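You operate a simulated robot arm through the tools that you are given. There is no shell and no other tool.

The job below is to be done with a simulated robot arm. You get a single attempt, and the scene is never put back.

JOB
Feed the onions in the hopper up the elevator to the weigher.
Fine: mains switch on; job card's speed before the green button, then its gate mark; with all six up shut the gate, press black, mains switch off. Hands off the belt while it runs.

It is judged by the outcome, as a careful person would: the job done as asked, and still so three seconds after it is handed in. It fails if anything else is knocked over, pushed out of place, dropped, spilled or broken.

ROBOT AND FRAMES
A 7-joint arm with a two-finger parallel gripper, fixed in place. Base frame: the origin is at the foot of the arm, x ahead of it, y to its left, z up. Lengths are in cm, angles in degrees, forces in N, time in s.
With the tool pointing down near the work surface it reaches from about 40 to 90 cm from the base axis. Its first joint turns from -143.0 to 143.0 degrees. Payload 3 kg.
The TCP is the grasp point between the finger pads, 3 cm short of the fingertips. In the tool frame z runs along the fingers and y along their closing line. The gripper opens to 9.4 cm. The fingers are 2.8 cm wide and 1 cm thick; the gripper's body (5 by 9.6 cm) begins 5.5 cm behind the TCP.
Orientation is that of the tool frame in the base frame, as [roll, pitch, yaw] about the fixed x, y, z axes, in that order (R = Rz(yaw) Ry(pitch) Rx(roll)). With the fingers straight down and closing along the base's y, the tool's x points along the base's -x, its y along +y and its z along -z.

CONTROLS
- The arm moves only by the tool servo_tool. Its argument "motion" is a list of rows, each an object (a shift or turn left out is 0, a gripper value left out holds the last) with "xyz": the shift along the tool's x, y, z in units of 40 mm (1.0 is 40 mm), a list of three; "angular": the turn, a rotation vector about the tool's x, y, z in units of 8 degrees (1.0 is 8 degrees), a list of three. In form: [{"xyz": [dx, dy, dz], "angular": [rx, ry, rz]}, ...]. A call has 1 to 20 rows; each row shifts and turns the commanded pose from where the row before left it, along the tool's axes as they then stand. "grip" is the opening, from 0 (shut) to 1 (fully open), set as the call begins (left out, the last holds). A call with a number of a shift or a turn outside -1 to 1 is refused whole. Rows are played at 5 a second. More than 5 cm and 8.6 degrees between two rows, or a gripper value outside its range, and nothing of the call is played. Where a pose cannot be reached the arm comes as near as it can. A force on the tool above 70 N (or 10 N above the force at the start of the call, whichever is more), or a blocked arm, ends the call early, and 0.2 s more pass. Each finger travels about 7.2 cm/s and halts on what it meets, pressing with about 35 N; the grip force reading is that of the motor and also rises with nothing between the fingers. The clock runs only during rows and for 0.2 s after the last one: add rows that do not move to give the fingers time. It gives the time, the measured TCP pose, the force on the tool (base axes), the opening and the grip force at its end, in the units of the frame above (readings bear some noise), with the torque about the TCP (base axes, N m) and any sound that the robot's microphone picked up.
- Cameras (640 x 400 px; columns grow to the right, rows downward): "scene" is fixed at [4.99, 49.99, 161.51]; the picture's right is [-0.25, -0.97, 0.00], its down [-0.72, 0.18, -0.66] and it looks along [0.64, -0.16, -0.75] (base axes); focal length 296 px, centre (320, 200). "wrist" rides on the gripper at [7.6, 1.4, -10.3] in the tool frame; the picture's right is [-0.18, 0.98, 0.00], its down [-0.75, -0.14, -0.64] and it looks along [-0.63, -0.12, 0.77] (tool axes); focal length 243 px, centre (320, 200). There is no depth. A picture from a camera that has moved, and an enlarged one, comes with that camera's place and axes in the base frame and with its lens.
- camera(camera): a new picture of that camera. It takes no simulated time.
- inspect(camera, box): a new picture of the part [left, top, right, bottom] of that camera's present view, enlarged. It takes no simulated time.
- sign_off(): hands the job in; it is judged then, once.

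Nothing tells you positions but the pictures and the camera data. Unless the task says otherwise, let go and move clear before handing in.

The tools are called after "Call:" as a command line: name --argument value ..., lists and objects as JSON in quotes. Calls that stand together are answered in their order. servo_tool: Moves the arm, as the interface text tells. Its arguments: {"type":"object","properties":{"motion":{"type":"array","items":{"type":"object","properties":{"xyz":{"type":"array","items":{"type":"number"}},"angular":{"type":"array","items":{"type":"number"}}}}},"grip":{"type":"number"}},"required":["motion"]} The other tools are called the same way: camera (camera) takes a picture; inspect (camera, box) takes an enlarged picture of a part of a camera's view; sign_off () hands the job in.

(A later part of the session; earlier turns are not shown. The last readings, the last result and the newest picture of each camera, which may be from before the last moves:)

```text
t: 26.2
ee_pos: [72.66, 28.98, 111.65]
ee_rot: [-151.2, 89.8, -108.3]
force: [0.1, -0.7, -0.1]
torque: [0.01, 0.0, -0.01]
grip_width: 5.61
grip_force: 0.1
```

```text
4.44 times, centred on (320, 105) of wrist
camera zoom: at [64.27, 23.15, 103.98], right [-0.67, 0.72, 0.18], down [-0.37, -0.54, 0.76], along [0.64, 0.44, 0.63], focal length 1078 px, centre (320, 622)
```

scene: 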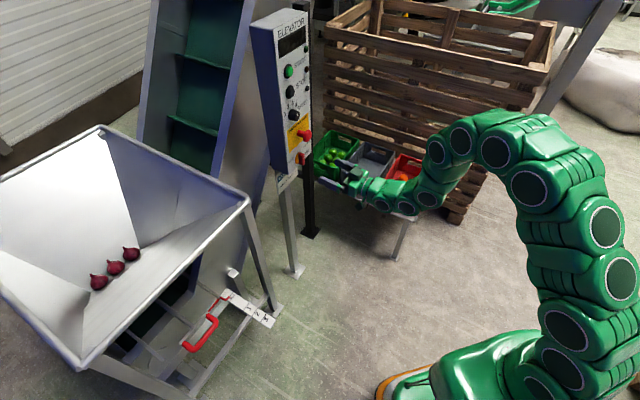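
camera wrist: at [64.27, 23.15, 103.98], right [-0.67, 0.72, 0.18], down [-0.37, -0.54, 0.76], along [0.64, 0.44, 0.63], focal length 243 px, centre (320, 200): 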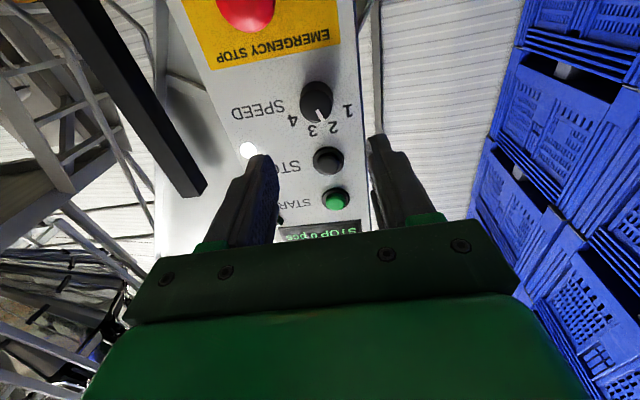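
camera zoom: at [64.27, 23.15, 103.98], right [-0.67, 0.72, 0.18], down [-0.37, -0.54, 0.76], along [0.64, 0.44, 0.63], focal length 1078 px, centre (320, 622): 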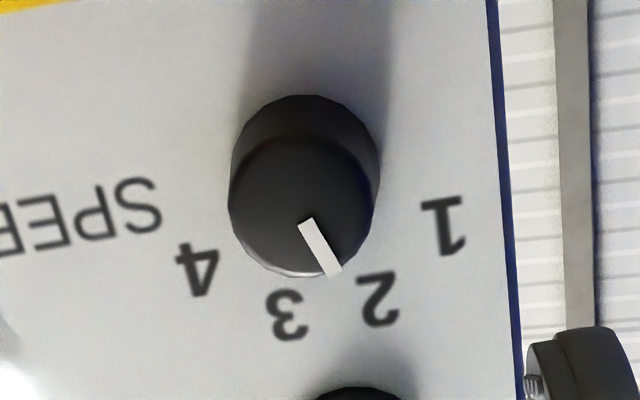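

The knob is ~0.5 cm right and ~0.4 cm above the tool axis. I'll correct that and advance 9.5 cm with the fingers straddling.

Call:
servo_tool --motion '[{"xyz": [-0.1, -0.125, 0.5]}, {"xyz": [0, 0, 0.6]}, {"xyz": [0, 0, 0.6]}, {"xyz": [0, 0, 0.5]}, {"xyz": [0, 0, 0.2]}, {}]'

Call:
camera --camera "wrist"

Call:
inspect --camera "scene" --box '[260, 50, 360, 150]'

```text
t: 27.6
ee_pos: [80.34, 35.19, 112.1]
ee_rot: [172.6, 90.0, -144.5]
force: [0.3, 0.6, 0.1]
torque: [0.02, 0.01, -0.01]
grip_width: 5.65
grip_force: 0.0
```

```text
taken
camera wrist: at [71.79, 29.34, 104.44], right [-0.67, 0.72, 0.18], down [-0.37, -0.54, 0.75], along [0.64, 0.44, 0.63], focal length 243 px, centre (320, 200)
```

wrist: 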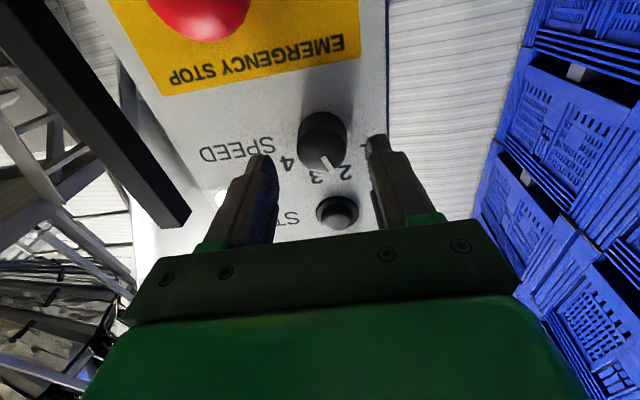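

```text
4.00 times, centred on (310, 100) of scene
camera zoom: at [4.99, 49.99, 161.51], right [-0.25, -0.97, 0.0], down [-0.72, 0.18, -0.66], along [0.64, -0.16, -0.75], focal length 1182 px, centre (360, 600)
```

zoom: 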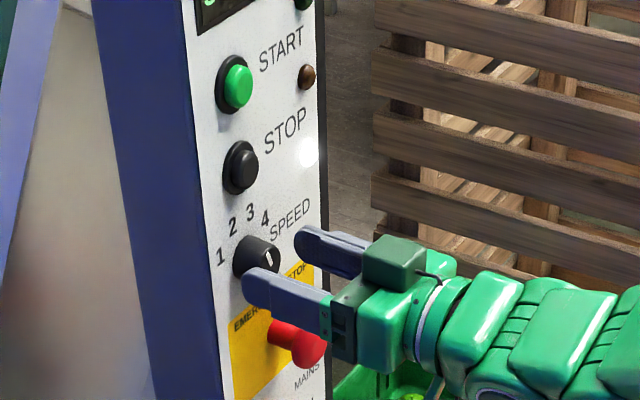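

Fingers straddle the knob, centred. Advance 2.2 cm and grip.

Call:
servo_tool --motion '[{"xyz": [0.02, 0.02, 0.3]}, {"xyz": [0, 0, 0.25]}, {}]'

Call:
servo_tool --motion '[{}, {}, {}]' --grip 0

Call:
camera --camera "wrist"

```text
t: 28.4
ee_pos: [81.62, 36.74, 111.87]
ee_rot: [169.7, 89.8, -147.4]
force: [0.8, 0.5, -0.1]
torque: [0.03, -0.03, -0.01]
grip_width: 5.64
grip_force: 0.0
```

```text
t: 29.2
ee_pos: [81.68, 36.81, 111.97]
ee_rot: [-175.0, 89.9, -132.0]
force: [-3.0, 4.4, -1.2]
torque: [-0.12, 0.15, 1.31]
grip_width: 3.27
grip_force: 44.5
```

```text
taken
camera wrist: at [73.22, 30.91, 104.24], right [-0.67, 0.72, 0.18], down [-0.37, -0.54, 0.76], along [0.64, 0.44, 0.63], focal length 243 px, centre (320, 200)
```

wrist: 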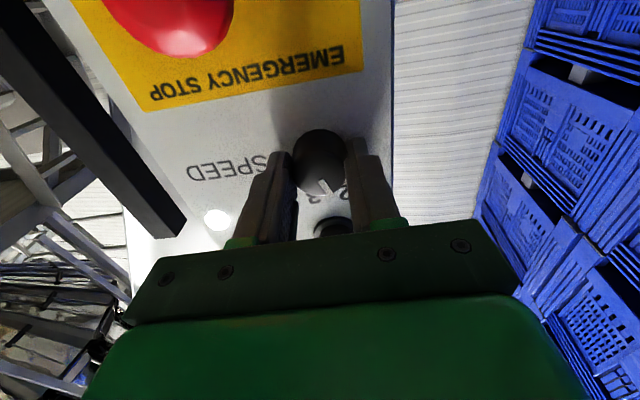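

Knob held (3.27 cm) with little side load. Twist clockwise 43° and check.

Call:
servo_tool --motion '[{"angular": [0, 0, 0.9]}, {"angular": [0, 0, 0.9]}, {"angular": [0, 0, 0.9]}, {"angular": [0, 0, 0.9]}, {"angular": [0, 0, 0.9]}, {"angular": [0, 0, 0.9]}, {}]'

Call:
camera --camera "wrist"

Call:
inspect --camera "scene" --box '[270, 80, 330, 140]'

```text
t: 30.8
ee_pos: [81.6, 36.71, 111.79]
ee_rot: [90.2, 46.7, 133.0]
force: [29.7, 4.0, -7.6]
torque: [0.01, -0.14, 0.7]
grip_width: 3.27
grip_force: 44.5
```

```text
taken
camera wrist: at [69.94, 34.33, 107.25], right [-0.4, 0.43, 0.81], down [-0.05, -0.89, 0.45], along [0.92, 0.14, 0.38], focal length 243 px, centre (320, 200)
```

wrist: 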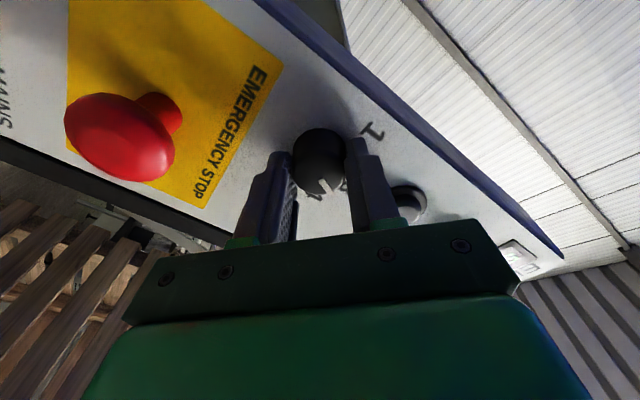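

```text
6.67 times, centred on (300, 110) of scene
camera zoom: at [4.99, 49.99, 161.51], right [-0.25, -0.97, 0.0], down [-0.72, 0.18, -0.66], along [0.64, -0.16, -0.75], focal length 1970 px, centre (453, 800)
```

zoom: 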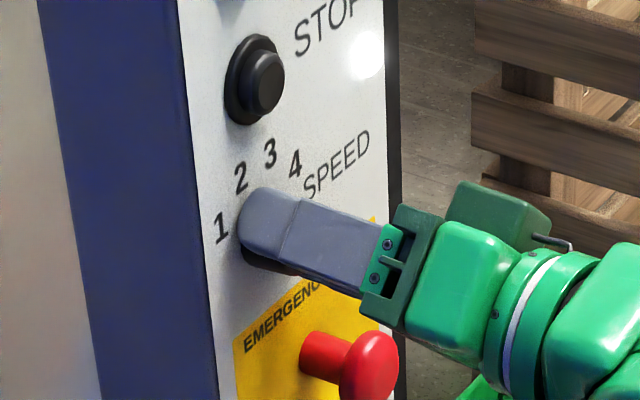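

Call:
inspect --camera "wrist" --box '[270, 110, 400, 240]'

```text
3.08 times, centred on (335, 175) of wrist
camera zoom: at [69.94, 34.33, 107.25], right [-0.4, 0.43, 0.81], down [-0.05, -0.89, 0.45], along [0.92, 0.14, 0.38], focal length 746 px, centre (274, 277)
```

zoom: 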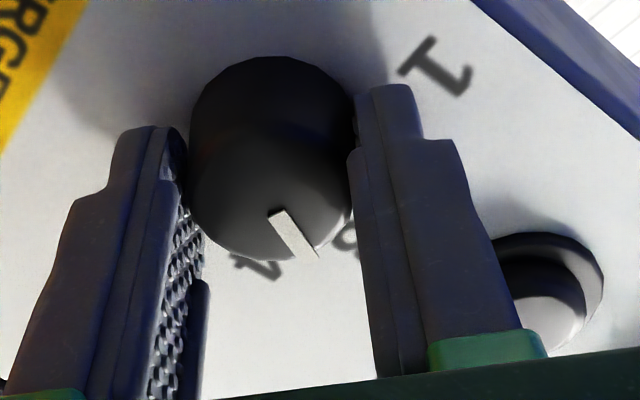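

The mark has moved to about 3 (knob lagging the grip by ~15°). Continue twisting another ~40°.

Call:
servo_tool --motion '[{"xyz": [-0.02, -0.022, 0.03], "angular": [0, 0, 0.9]}, {"angular": [0, 0, 0.9]}, {"angular": [0, 0, 0.9]}, {"angular": [0, 0, 0.9]}, {}]'

Call:
inspect --camera "wrist" --box '[240, 80, 400, 240]'

```text
t: 32.0
ee_pos: [81.7, 36.72, 111.85]
ee_rot: [90.3, 17.7, 132.8]
force: [3.3, -18.0, -19.6]
torque: [0.41, -0.42, -0.63]
grip_width: 3.21
grip_force: 45.0
```

```text
2.50 times, centred on (320, 160) of wrist
camera zoom: at [69.05, 35.39, 110.79], right [-0.08, 0.09, 0.99], down [0.05, -0.99, 0.1], along [1.0, 0.05, 0.08], focal length 606 px, centre (320, 300)
```

zoom: 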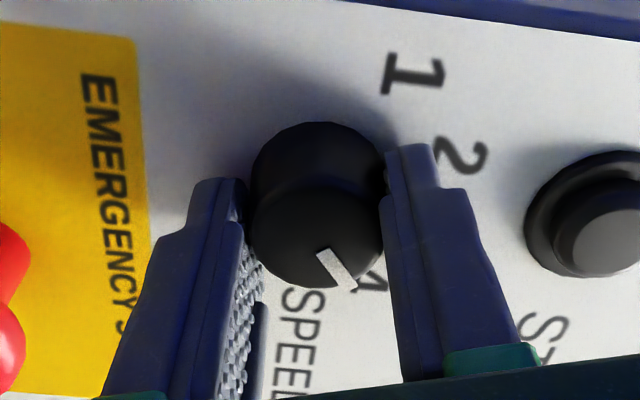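

The mark is nearly at 4, I estimate ~12° short. A bit more twist.

Call:
servo_tool --motion '[{"angular": [0, 0, 0.8]}, {"angular": [0, 0, 0.8]}, {}]'

Call:
inspect --camera "wrist" --box '[240, 80, 400, 240]'

```text
t: 32.8
ee_pos: [81.86, 36.73, 111.67]
ee_rot: [90.3, 5.1, 132.9]
force: [-4.0, -25.7, -32.6]
torque: [-0.47, -0.54, 0.14]
grip_width: 3.23
grip_force: 44.7
```

```text
2.50 times, centred on (320, 160) of wrist
camera zoom: at [69.06, 35.4, 112.48], right [0.07, -0.07, 1.0], down [0.05, -1.0, -0.07], along [1.0, 0.05, -0.07], focal length 606 px, centre (320, 300)
```

zoom: 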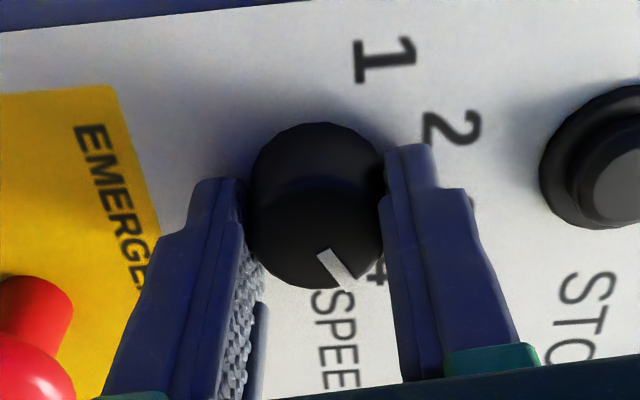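

Closer; a further 8°, then I'll release and look at it unobstructed.

Call:
servo_tool --motion '[{"angular": [0, 0, 0.5]}, {"angular": [0, 0, 0.6]}, {}]'

Call:
inspect --camera "wrist" --box '[240, 80, 400, 240]'

Call:
servo_tool --motion '[{}, {}, {"xyz": [0, 0, -0.5]}, {"xyz": [0, 0, -0.8]}, {"xyz": [0, 0, -0.8]}, {}]' --grip 0.6

Call:
camera --camera "wrist"

Call:
inspect --camera "scene" --box '[270, 80, 330, 140]'

```text
t: 33.6
ee_pos: [81.71, 36.68, 111.73]
ee_rot: [90.2, -3.7, 132.9]
force: [10.8, -12.9, -39.1]
torque: [-0.6, -0.27, -0.47]
grip_width: 3.26
grip_force: 45.0
```

```text
2.50 times, centred on (320, 160) of wrist
camera zoom: at [69.17, 35.31, 113.61], right [0.17, -0.18, 0.97], down [0.03, -0.98, -0.19], along [0.98, 0.07, -0.16], focal length 606 px, centre (320, 300)
```

zoom: 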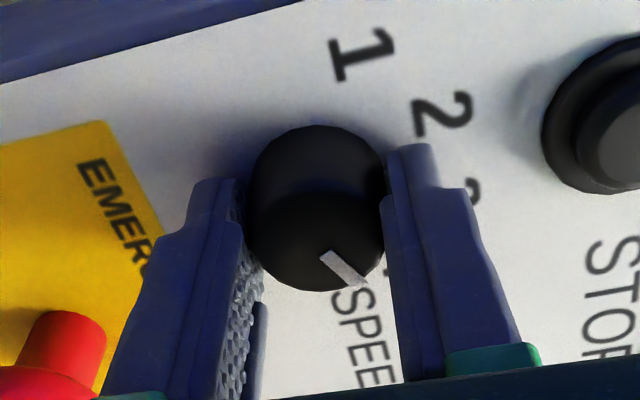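

```text
t: 35.0
ee_pos: [75.62, 30.95, 112.13]
ee_rot: [90.1, -3.6, 132.9]
force: [0.1, -0.8, 0.5]
torque: [-0.02, 0.01, 0.0]
grip_width: 5.65
grip_force: 0.0
```

```text
taken
camera wrist: at [63.08, 29.46, 113.87], right [0.17, -0.18, 0.97], down [0.04, -0.98, -0.19], along [0.99, 0.07, -0.16], focal length 243 px, centre (320, 200)
```

wrist: 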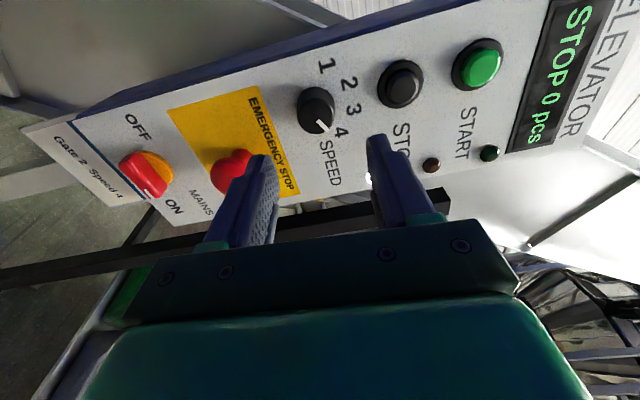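

```text
6.67 times, centred on (300, 110) of scene
camera zoom: at [4.99, 49.99, 161.51], right [-0.25, -0.97, 0.0], down [-0.72, 0.18, -0.66], along [0.64, -0.16, -0.75], focal length 1970 px, centre (453, 800)
```

zoom: 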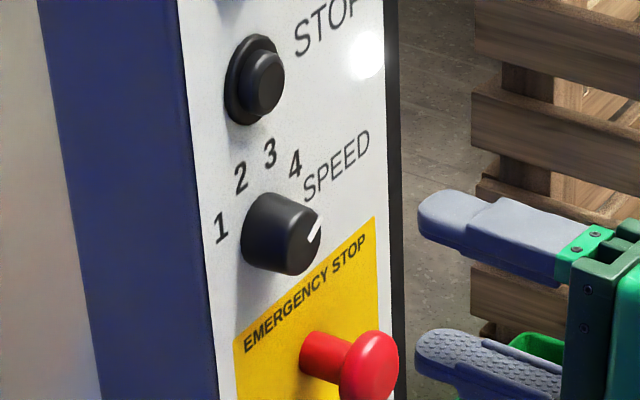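

Call:
inspect --camera "wrist" --box '[280, 50, 380, 150]'

```text
4.00 times, centred on (330, 100) of wrist
camera zoom: at [63.08, 29.46, 113.87], right [0.17, -0.18, 0.97], down [0.04, -0.98, -0.19], along [0.99, 0.07, -0.16], focal length 970 px, centre (280, 600)
```

zoom: 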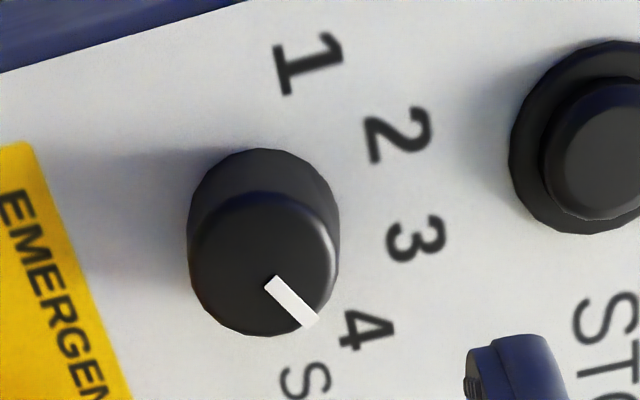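

The mark now points at 4 (within a few degrees), mains ON, display "STOP 0 pcs". Next: close the fingers, rise to START height (z≈124.7) and line up with the green button.

Call:
servo_tool --motion '[{"xyz": [0.05, 0.786, 0]}, {"xyz": [0.05, 0.786, 0]}, {"xyz": [0.05, 0.786, 0]}, {"xyz": [0.05, 0.786, 0]}, {}, {}]' --grip 0

Call:
camera --camera "wrist"

Call:
inspect --camera "scene" --box '[260, 30, 380, 150]'

```text
t: 36.4
ee_pos: [75.66, 31.06, 124.58]
ee_rot: [90.1, -3.7, 132.9]
force: [0.4, 0.3, -0.4]
torque: [0.06, 0.0, 0.0]
grip_width: 0.0
grip_force: 33.2
```

```text
taken
camera wrist: at [63.01, 29.57, 126.48], right [0.17, -0.18, 0.97], down [0.04, -0.98, -0.19], along [0.98, 0.07, -0.16], focal length 243 px, centre (320, 200)
```

wrist: 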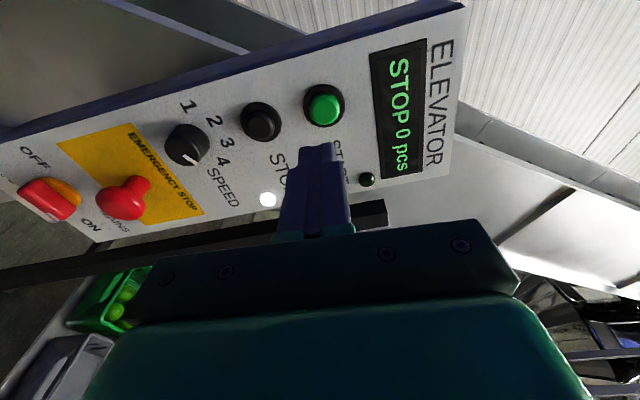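

```text
3.33 times, centred on (320, 90) of scene
camera zoom: at [4.99, 49.99, 161.51], right [-0.25, -0.97, 0.0], down [-0.72, 0.18, -0.66], along [0.64, -0.16, -0.75], focal length 985 px, centre (320, 567)
```

zoom: 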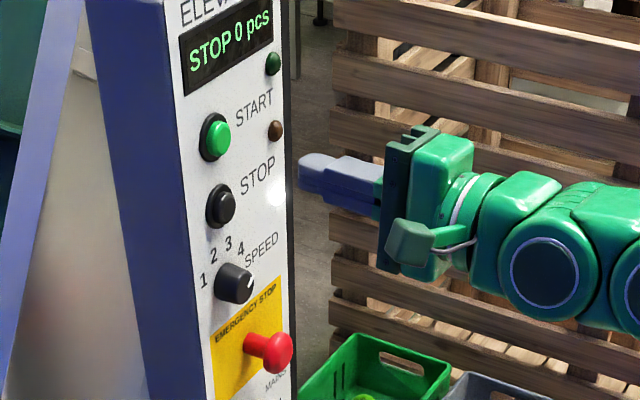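

The button is on axis (about 0.3 cm high). I'll correct and advance to nearly touching, then press.

Call:
servo_tool --motion '[{"xyz": [0, 0.08, 0.5]}, {"xyz": [0, 0, 0.5]}, {"xyz": [0, 0, 0.5]}, {"xyz": [0, 0, 0.15]}, {}]'

Call:
camera --camera "wrist"

Call:
inspect --camera "scene" --box '[260, 30, 360, 110]'

```text
t: 37.6
ee_pos: [80.45, 35.58, 124.84]
ee_rot: [90.2, -3.6, 132.9]
force: [-0.8, -1.2, 0.7]
torque: [-0.02, 0.01, 0.0]
grip_width: 0.0
grip_force: 33.0
```

```text
taken
camera wrist: at [67.95, 34.18, 126.77], right [0.17, -0.18, 0.97], down [0.04, -0.98, -0.19], along [0.99, 0.07, -0.16], focal length 243 px, centre (320, 200)
```

wrist: 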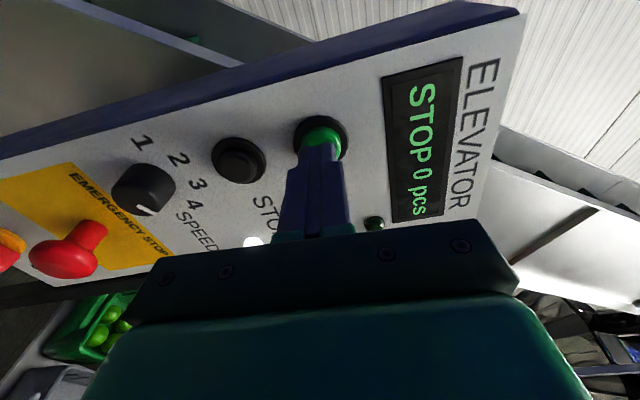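

```text
5.00 times, centred on (310, 70) of scene
camera zoom: at [4.99, 49.99, 161.51], right [-0.25, -0.97, 0.0], down [-0.72, 0.18, -0.66], along [0.64, -0.16, -0.75], focal length 1477 px, centre (370, 850)
```

zoom: 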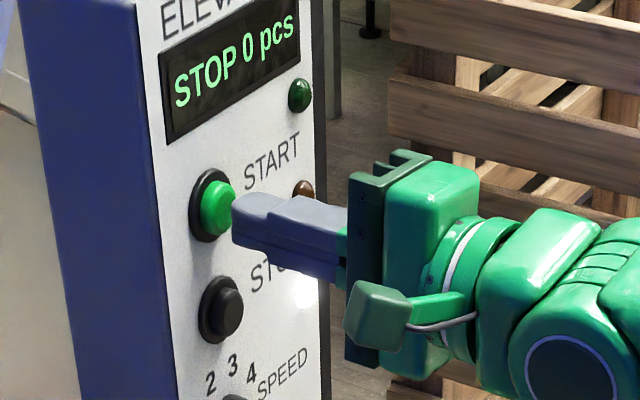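

Tip is about 1 cm from the cap. Press gently in small steps.

Call:
servo_tool --motion '[{"xyz": [0, 0, 0.1]}, {"xyz": [0, 0, 0.1]}, {"xyz": [0, 0, 0.1]}]'

Call:
inspect --camera "scene" --box '[260, 10, 360, 110]'

```text
t: 38.4
ee_pos: [81.39, 36.48, 124.85]
ee_rot: [90.2, -3.6, 133.0]
force: [-6.0, -4.5, -2.4]
torque: [-0.1, 0.01, 0.11]
grip_width: 0.01
grip_force: 32.8
heard: click
```

```text
4.00 times, centred on (310, 60) of scene
camera zoom: at [4.99, 49.99, 161.51], right [-0.25, -0.97, 0.0], down [-0.72, 0.18, -0.66], along [0.64, -0.16, -0.75], focal length 1182 px, centre (360, 760)
```

zoom: 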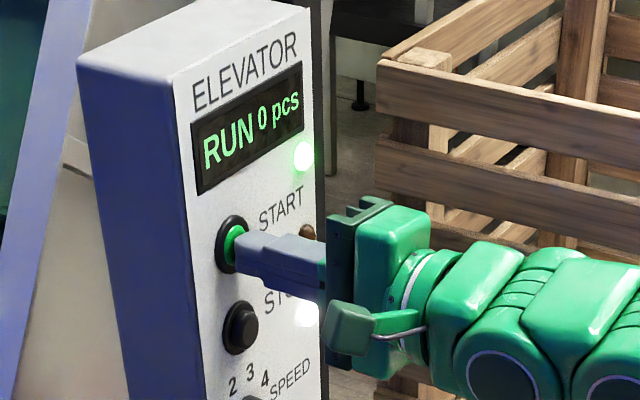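

START clicked: the display shows "RUN 0 pcs" with the green lamp lit. I'll back straight off, then head to the gate side, keeping the tool pointing in the same (0.73, 0.68) direction since the gate handle sits under the hopper rim.

Call:
servo_tool --motion '[{"xyz": [0, 0, -0.6]}, {"xyz": [0, 0, -1]}, {"xyz": [0, 0, -1]}, {"xyz": [0, 0, -1]}, {}]'

Call:
servo_tool --motion '[{"xyz": [0.78, -0.565, 0]}, {"xyz": [0.78, -0.565, 0]}, {"xyz": [0.78, -0.565, 0]}, {"xyz": [0.78, -0.565, 0]}, {"xyz": [0.78, -0.565, 0]}, {"xyz": [0.78, -0.565, 0]}, {"xyz": [0.78, -0.565, 0]}, {"xyz": [0.78, -0.565, 0]}, {}]'

Call:
camera --camera "wrist"

Call:
camera --camera "scene"

```text
t: 39.6
ee_pos: [71.13, 26.27, 124.79]
ee_rot: [90.1, -3.6, 132.8]
force: [-0.2, 0.0, 0.9]
torque: [0.0, 0.0, 0.0]
grip_width: 0.0
grip_force: 32.9
```

```text
t: 41.6
ee_pos: [55.17, 44.64, 111.94]
ee_rot: [90.2, -3.6, 132.8]
force: [-0.1, -0.1, -1.3]
torque: [0.0, 0.0, 0.0]
grip_width: 0.0
grip_force: 33.2
out of reach, approached as far as the arm can: row 6, 7, 8
```

```text
taken
camera wrist: at [42.63, 43.4, 113.74], right [0.17, -0.18, 0.97], down [0.04, -0.98, -0.19], along [0.98, 0.07, -0.16], focal length 243 px, centre (320, 200)
```

wrist: 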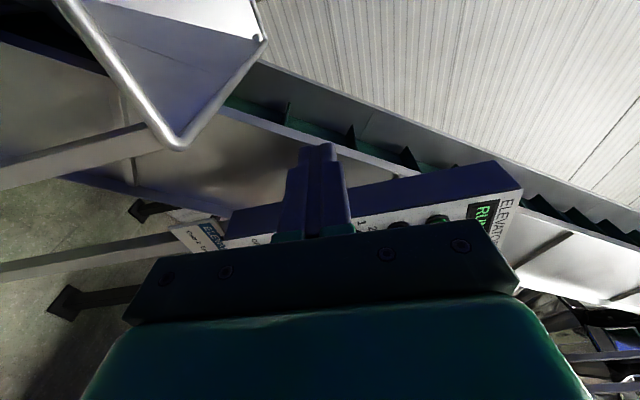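

```text
taken
```

scene: 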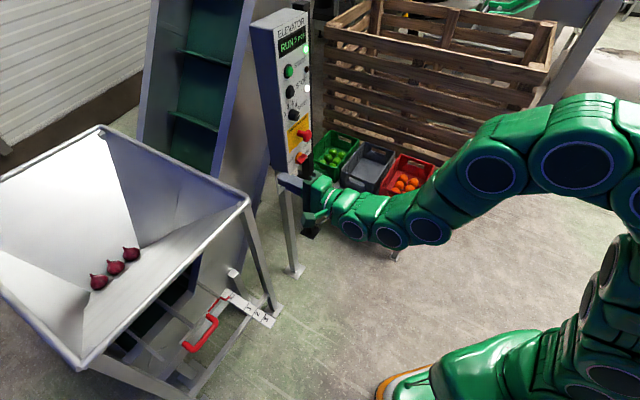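

Let me check the display, then tilt the tool downward, which also relieves the reach limit here.

Call:
inspect --camera "scene" --box '[260, 10, 340, 80]'

Call:
servo_tool --motion '[{"angular": [1, 0, 0]}, {"angular": [1, 0, 0]}, {"angular": [1, 0, 0]}, {"angular": [1, 0, 0]}, {"angular": [1, 0, 0]}, {}]'

Call:
camera --camera "wrist"

Call:
camera --camera "scene"

```text
5.71 times, centred on (300, 45) of scene
camera zoom: at [4.99, 49.99, 161.51], right [-0.25, -0.97, 0.0], down [-0.72, 0.18, -0.66], along [0.64, -0.16, -0.75], focal length 1688 px, centre (434, 1086)
```

zoom: 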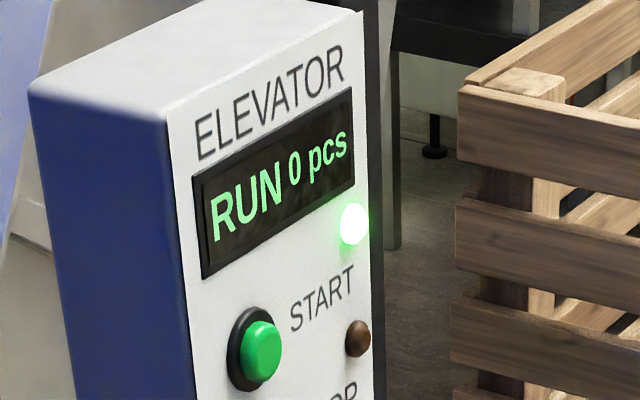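

```text
t: 43.0
ee_pos: [55.02, 44.79, 111.77]
ee_rot: [130.2, -3.6, 132.9]
force: [-0.4, -0.3, -0.5]
torque: [0.02, -0.01, 0.01]
grip_width: 0.0
grip_force: 33.2
```

```text
taken
camera wrist: at [45.19, 45.46, 119.88], right [0.62, 0.26, 0.74], down [0.1, -0.96, 0.26], along [0.78, -0.09, -0.62], focal length 243 px, centre (320, 200)
```

wrist: 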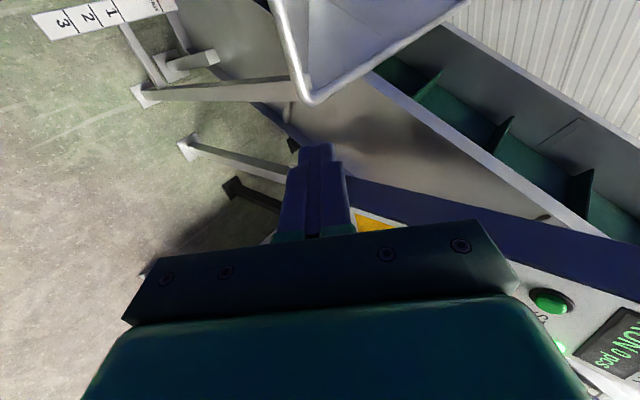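

```text
taken
```

scene: 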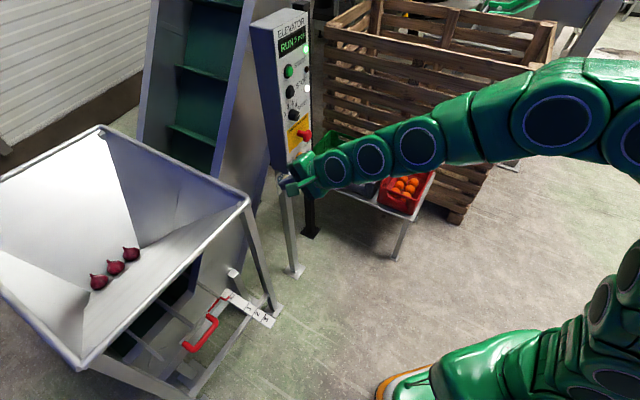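

Display reads RUN 0 pcs. The handle bar is around (48, 82, 51.5), 11 cm long, running along (-0.7, 0.7). I move down toward a waypoint (35, 63, 65), well outside the hopper rim.

Call:
servo_tool --motion '[{"xyz": [0.427, -0.686, 0.527]}, {"xyz": [0.427, -0.686, 0.527]}, {"xyz": [0.427, -0.686, 0.527]}, {"xyz": [0.427, -0.686, 0.527]}, {"xyz": [0.427, -0.686, 0.527]}, {"xyz": [0.427, -0.686, 0.527]}, {"xyz": [0.427, -0.686, 0.527]}, {"xyz": [0.427, -0.686, 0.527]}, {}]'

Call:
camera --camera "scene"

Call:
camera --camera "wrist"

```text
t: 45.0
ee_pos: [43.97, 55.3, 84.97]
ee_rot: [130.1, -3.7, 132.9]
force: [1.1, 0.7, 0.8]
torque: [0.01, -0.01, 0.0]
grip_width: 0.02
grip_force: 32.8
```

```text
taken
```

scene: 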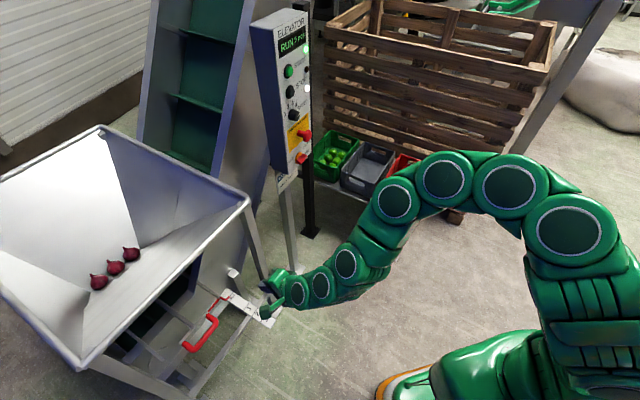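

```text
taken
camera wrist: at [34.02, 55.75, 93.21], right [0.62, 0.26, 0.74], down [0.1, -0.96, 0.26], along [0.78, -0.09, -0.62], focal length 243 px, centre (320, 200)
```

wrist: 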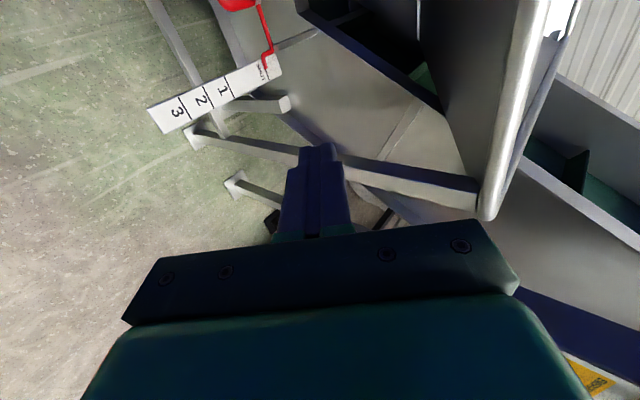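

Clear path so far. Continue to about (33, 68, 64), opening the fingers and squaring the roll.

Call:
servo_tool --motion '[{"xyz": [0.551, -0.586, 0.522]}, {"xyz": [0.551, -0.586, 0.522]}, {"xyz": [0.551, -0.586, 0.522]}, {"xyz": [0.551, -0.586, 0.522]}, {"xyz": [0.551, -0.586, 0.522]}, {"xyz": [0.551, -0.586, 0.522]}, {"xyz": [0.551, -0.586, 0.522]}, {"angular": [0, 0, -0.45]}, {}]' --grip 0.7

Call:
camera --camera "scene"

Call:
camera --camera "wrist"

```text
t: 47.0
ee_pos: [33.52, 67.57, 63.55]
ee_rot: [130.2, -0.6, 134.8]
force: [-0.1, 0.5, 0.4]
torque: [0.0, 0.0, -0.01]
grip_width: 6.57
grip_force: 0.1
```

```text
taken
```

scene: 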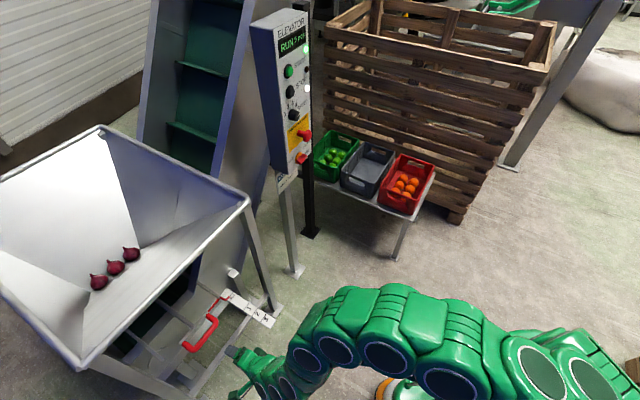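

```text
taken
camera wrist: at [23.29, 68.16, 71.35], right [0.59, 0.31, 0.75], down [0.12, -0.95, 0.3], along [0.8, -0.08, -0.59], focal length 243 px, centre (320, 200)
```

wrist: 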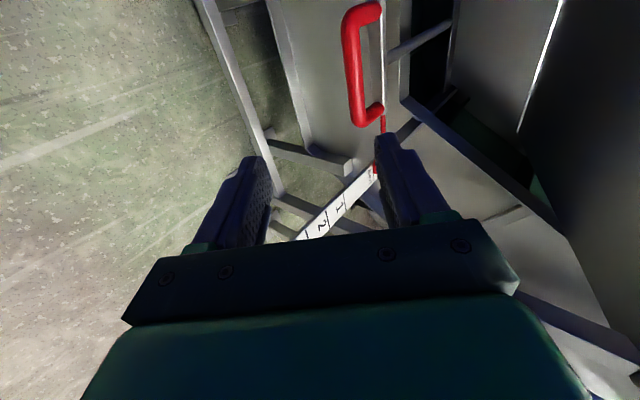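

The red handle is clearly visible now. Zoom for an accurate fix.

Call:
inspect --camera "wrist" --box '[300, 0, 440, 140]'

Call:
inspect --camera "scene" --box '[170, 270, 290, 370]'

```text
2.86 times, centred on (370, 70) of wrist
camera zoom: at [23.29, 68.16, 71.35], right [0.59, 0.31, 0.75], down [0.12, -0.95, 0.3], along [0.8, -0.08, -0.59], focal length 693 px, centre (177, 571)
```

zoom: 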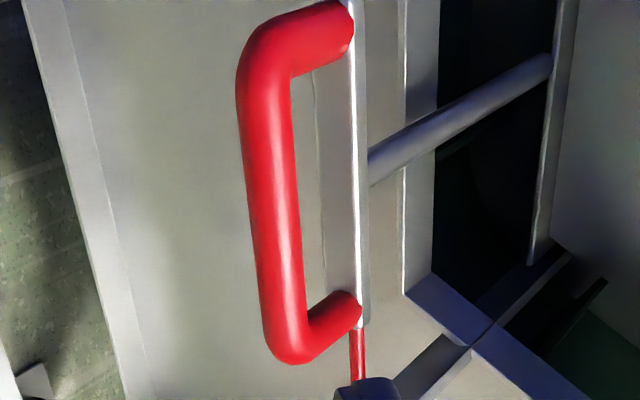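

```text
4.00 times, centred on (230, 320) of scene
camera zoom: at [4.99, 49.99, 161.51], right [-0.25, -0.97, 0.0], down [-0.72, 0.18, -0.66], along [0.64, -0.16, -0.75], focal length 1182 px, centre (680, -280)
```

zoom: 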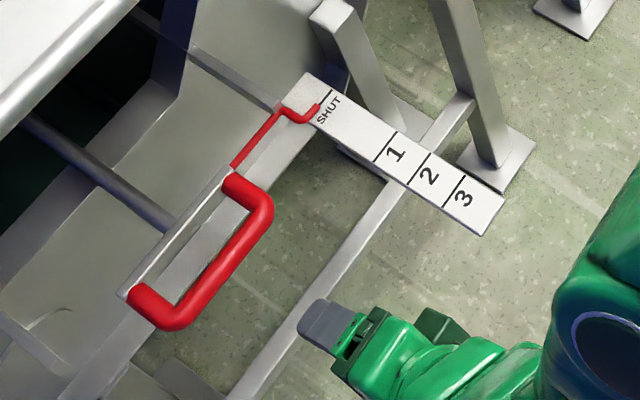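

Bar runs from about (51, 77.5) to (44, 85) at z≈52.5. I move to ~8 cm short of its middle along the tool axis.

Call:
servo_tool --motion '[{"xyz": [-0.055, 0.27, 0.875]}, {"xyz": [-0.055, 0.27, 0.875]}, {"xyz": [-0.055, 0.27, 0.875]}, {"xyz": [-0.055, 0.27, 0.875]}, {}]'

Call:
camera --camera "wrist"

Call:
inspect --camera "scene" --box '[130, 260, 290, 400]'

```text
t: 48.2
ee_pos: [42.55, 77.13, 58.28]
ee_rot: [130.1, -0.9, 135.3]
force: [0.3, -0.4, -0.3]
torque: [-0.01, 0.0, 0.0]
grip_width: 6.58
grip_force: 0.0
```

```text
taken
camera wrist: at [32.4, 77.42, 66.03], right [0.58, 0.31, 0.75], down [0.13, -0.95, 0.29], along [0.8, -0.08, -0.59], focal length 243 px, centre (320, 200)
```

wrist: 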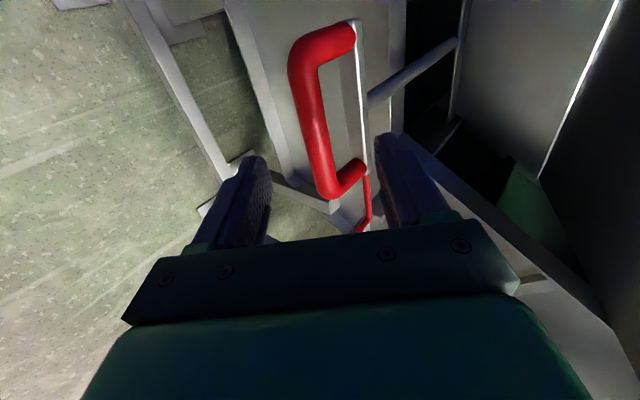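

```text
2.86 times, centred on (210, 330) of scene
camera zoom: at [4.99, 49.99, 161.51], right [-0.25, -0.97, 0.0], down [-0.72, 0.18, -0.66], along [0.64, -0.16, -0.75], focal length 844 px, centre (634, -171)
```

zoom: 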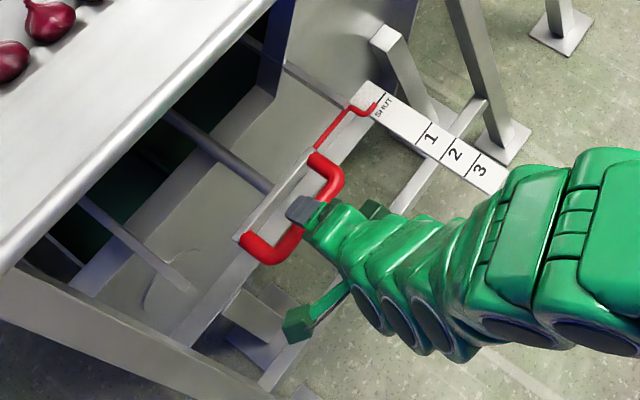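

The bar is ~9 cm ahead, centred within 0.5 cm. I'll narrow the opening to ~5 cm and advance 7 cm.

Call:
servo_tool --motion '[{"xyz": [0, -0.06, 0.5]}, {"xyz": [0, 0, 0.5]}, {"xyz": [0, 0, 0.45]}, {}]' --grip 0.55

Call:
camera --camera "wrist"

Call:
inspect --camera "scene" --box '[160, 270, 280, 370]'

```text
t: 49.2
ee_pos: [45.79, 80.08, 54.32]
ee_rot: [130.1, -0.8, 135.2]
force: [0.5, 0.8, 0.6]
torque: [-0.01, 0.01, 0.01]
grip_width: 5.18
grip_force: 0.1
```

```text
taken
camera wrist: at [35.63, 80.51, 62.11], right [0.58, 0.31, 0.75], down [0.13, -0.95, 0.29], along [0.8, -0.08, -0.59], focal length 243 px, centre (320, 200)
```

wrist: 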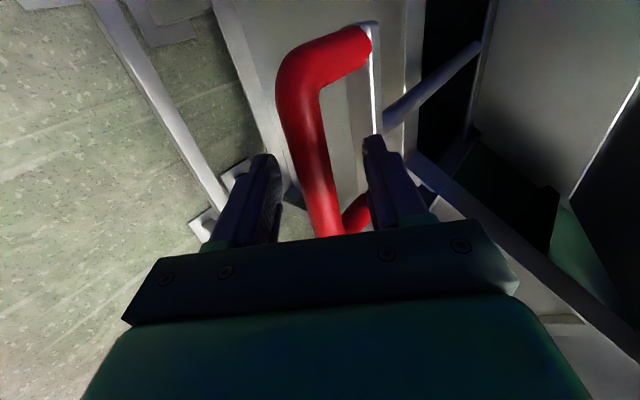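

```text
4.00 times, centred on (220, 320) of scene
camera zoom: at [4.99, 49.99, 161.51], right [-0.25, -0.97, 0.0], down [-0.72, 0.18, -0.66], along [0.64, -0.16, -0.75], focal length 1182 px, centre (720, -280)
```

zoom: 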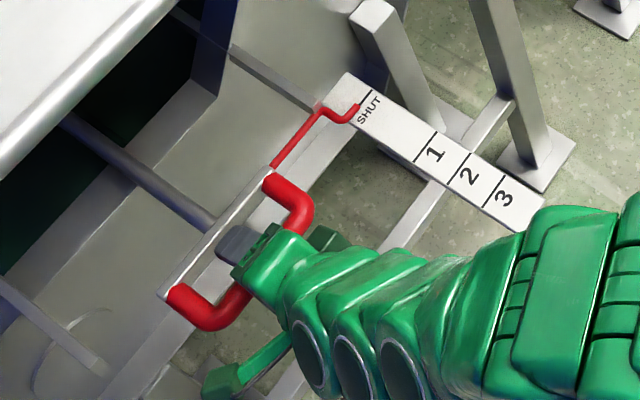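

Bar lies between the fingertips. Advance 1.9 cm more and close.

Call:
servo_tool --motion '[{"xyz": [0, 0, 0.25]}, {"xyz": [0, 0, 0.23]}, {}]'

Call:
camera --camera "wrist"

```text
t: 49.7
ee_pos: [46.6, 81.05, 53.95]
ee_rot: [129.6, -1.0, 134.9]
force: [-47.7, -73.7, 57.5]
torque: [1.61, -2.58, -1.92]
grip_width: 4.65
grip_force: 0.1
stopped in row 2: the force on the tool passed its limit at 144 N (the readings are from after the stop); the commanded pose is now the measured one
```

```text
taken
camera wrist: at [36.37, 81.52, 61.67], right [0.58, 0.3, 0.75], down [0.12, -0.95, 0.29], along [0.8, -0.08, -0.59], focal length 243 px, centre (320, 200)
```

wrist: 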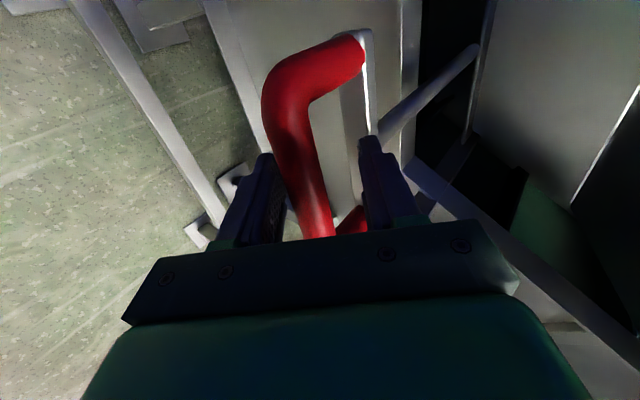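

The upper finger met the gate plate's edge. I'll back off, shift the tool ~0.8 cm toward the lower finger side to centre on the bar, then advance again gently.

Call:
servo_tool --motion '[{"xyz": [0, 0, -0.15]}, {"xyz": [0, -0.2, 0]}, {}]' --grip 0.5

Call:
camera --camera "wrist"

Call:
inspect --camera "scene" --box '[160, 270, 280, 370]'

```text
t: 50.5
ee_pos: [45.9, 80.31, 53.44]
ee_rot: [129.8, -0.9, 135.2]
force: [-0.2, -0.4, 0.2]
torque: [0.01, -0.01, 0.0]
grip_width: 4.7
grip_force: 0.0
```

```text
taken
camera wrist: at [35.72, 80.72, 61.25], right [0.58, 0.31, 0.75], down [0.12, -0.95, 0.29], along [0.8, -0.08, -0.59], focal length 243 px, centre (320, 200)
```

wrist: 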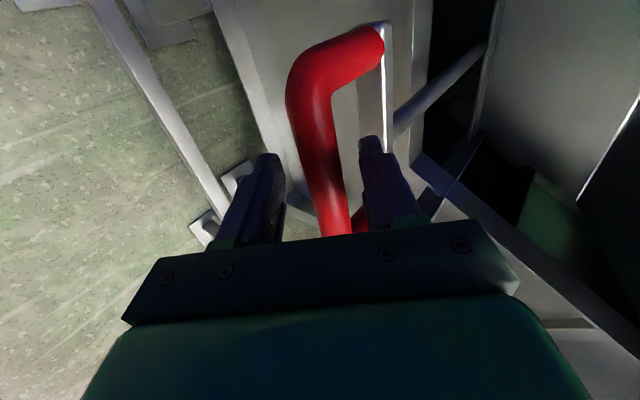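

```text
4.00 times, centred on (220, 320) of scene
camera zoom: at [4.99, 49.99, 161.51], right [-0.25, -0.97, 0.0], down [-0.72, 0.18, -0.66], along [0.64, -0.16, -0.75], focal length 1182 px, centre (720, -280)
```

zoom: 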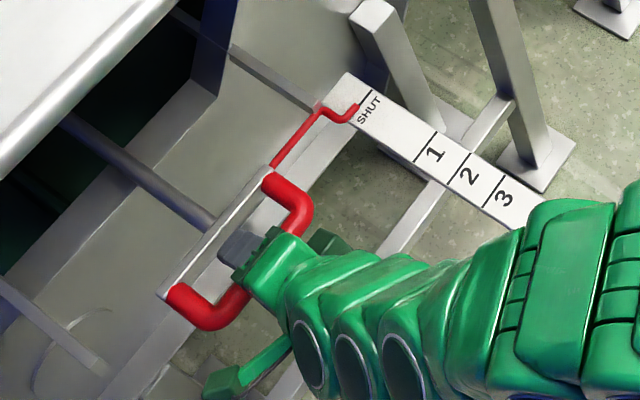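

Now the bar is centred between the fingers. Advance 0.7 cm, then close.

Call:
servo_tool --motion '[{"xyz": [0, 0, 0.09]}, {"xyz": [0, 0, 0.09]}, {}]'

Call:
servo_tool --motion '[{}, {}, {}]' --grip 0

Call:
camera --camera "wrist"

Call:
inspect --camera "scene" --box '[160, 270, 280, 370]'

```text
t: 51.3
ee_pos: [46.38, 80.79, 53.13]
ee_rot: [129.7, -0.9, 135.2]
force: [0.4, 0.5, -0.5]
torque: [-0.01, -0.02, -0.02]
grip_width: 4.71
grip_force: 0.2
```

```text
t: 52.1
ee_pos: [46.25, 80.69, 53.32]
ee_rot: [129.4, -0.8, 135.1]
force: [5.0, 1.5, 25.6]
torque: [-0.58, -0.57, 0.69]
grip_width: 2.46
grip_force: 45.4
```

```text
taken
camera wrist: at [36.14, 81.23, 61.03], right [0.58, 0.3, 0.75], down [0.12, -0.95, 0.29], along [0.8, -0.07, -0.59], focal length 243 px, centre (320, 200)
```

wrist: 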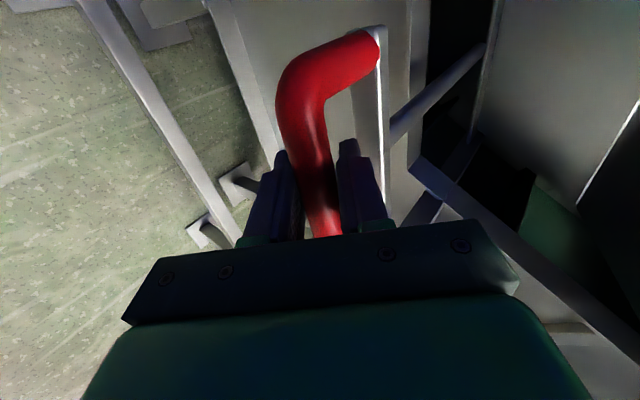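

```text
4.00 times, centred on (220, 320) of scene
camera zoom: at [4.99, 49.99, 161.51], right [-0.25, -0.97, 0.0], down [-0.72, 0.18, -0.66], along [0.64, -0.16, -0.75], focal length 1182 px, centre (720, -280)
```

zoom: 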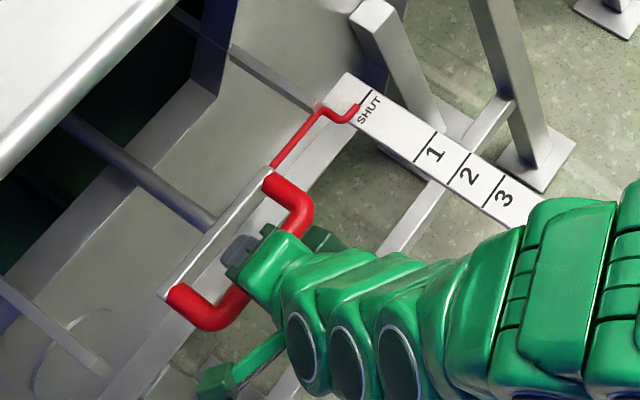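

Handle gripped (2.46 cm). Pull it straight out along the ruler, 8 cm first (mark 2 is about 12 cm from SHUT).

Call:
servo_tool --motion '[{"xyz": [0, -0.322, -0.38]}, {"xyz": [0, -0.322, -0.38]}, {"xyz": [0, -0.322, -0.38]}, {"xyz": [0, -0.322, -0.38]}, {}]'

Call:
camera --camera "scene"

Call:
inspect --camera "scene" --box '[180, 260, 300, 360]'

```text
t: 53.3
ee_pos: [40.49, 75.22, 52.98]
ee_rot: [129.7, -0.9, 135.1]
force: [4.9, 6.5, 33.3]
torque: [-0.55, -0.22, 0.95]
grip_width: 2.43
grip_force: 44.8
```

```text
taken
```

scene: 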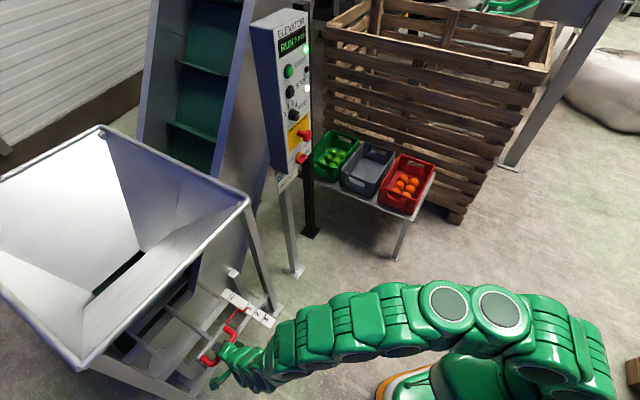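

```text
4.00 times, centred on (240, 310) of scene
camera zoom: at [4.99, 49.99, 161.51], right [-0.25, -0.97, 0.0], down [-0.72, 0.18, -0.66], along [0.64, -0.16, -0.75], focal length 1182 px, centre (640, -240)
```

zoom: 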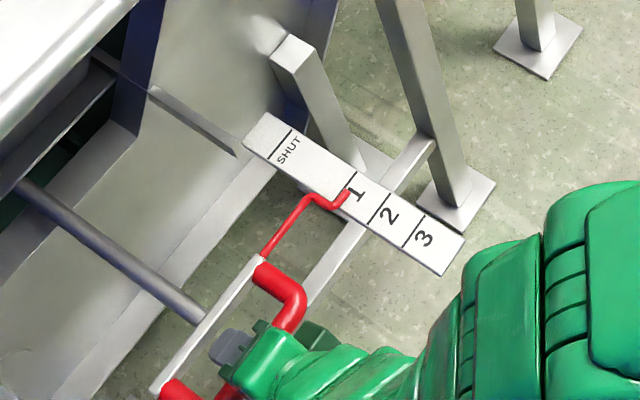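

The pointer is now at mark 1 after 8 cm; mark 2 is 4 cm further. Pull the last 4 cm.

Call:
servo_tool --motion '[{"xyz": [0, -0.322, -0.38]}, {"xyz": [0, -0.322, -0.38]}, {}]'

Call:
inspect --camera "scene" --box '[210, 280, 290, 340]'

Call:
inspect --camera "scene" --box '[260, 10, 340, 80]'

Call:
camera --camera "scene"

```text
t: 54.1
ee_pos: [37.73, 72.36, 53.01]
ee_rot: [129.8, -0.8, 135.2]
force: [-10.1, 18.0, 11.3]
torque: [-0.55, -0.39, 0.78]
grip_width: 2.44
grip_force: 45.0
```

```text
6.67 times, centred on (250, 310) of scene
camera zoom: at [4.99, 49.99, 161.51], right [-0.25, -0.97, 0.0], down [-0.72, 0.18, -0.66], along [0.64, -0.16, -0.75], focal length 1970 px, centre (787, -533)
```

zoom: 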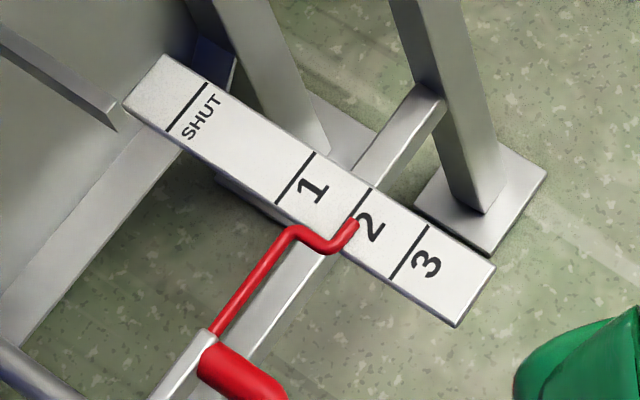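

```text
5.71 times, centred on (300, 45) of scene
camera zoom: at [4.99, 49.99, 161.51], right [-0.25, -0.97, 0.0], down [-0.72, 0.18, -0.66], along [0.64, -0.16, -0.75], focal length 1688 px, centre (434, 1086)
```

zoom: 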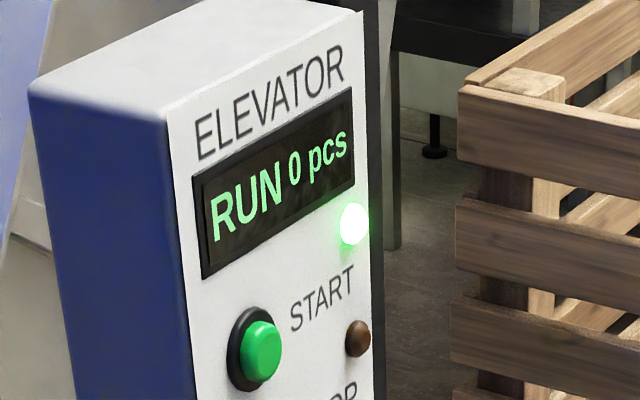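

```text
taken
```

scene: 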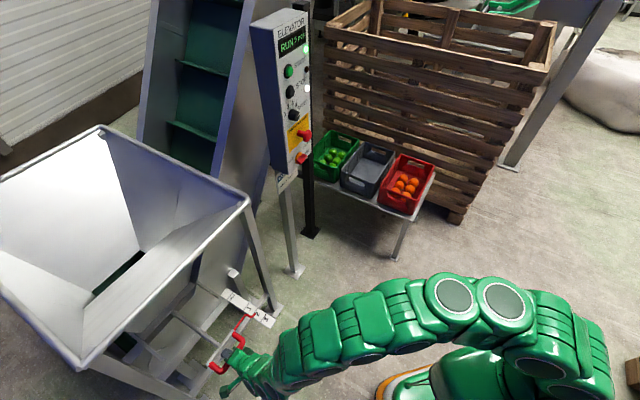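

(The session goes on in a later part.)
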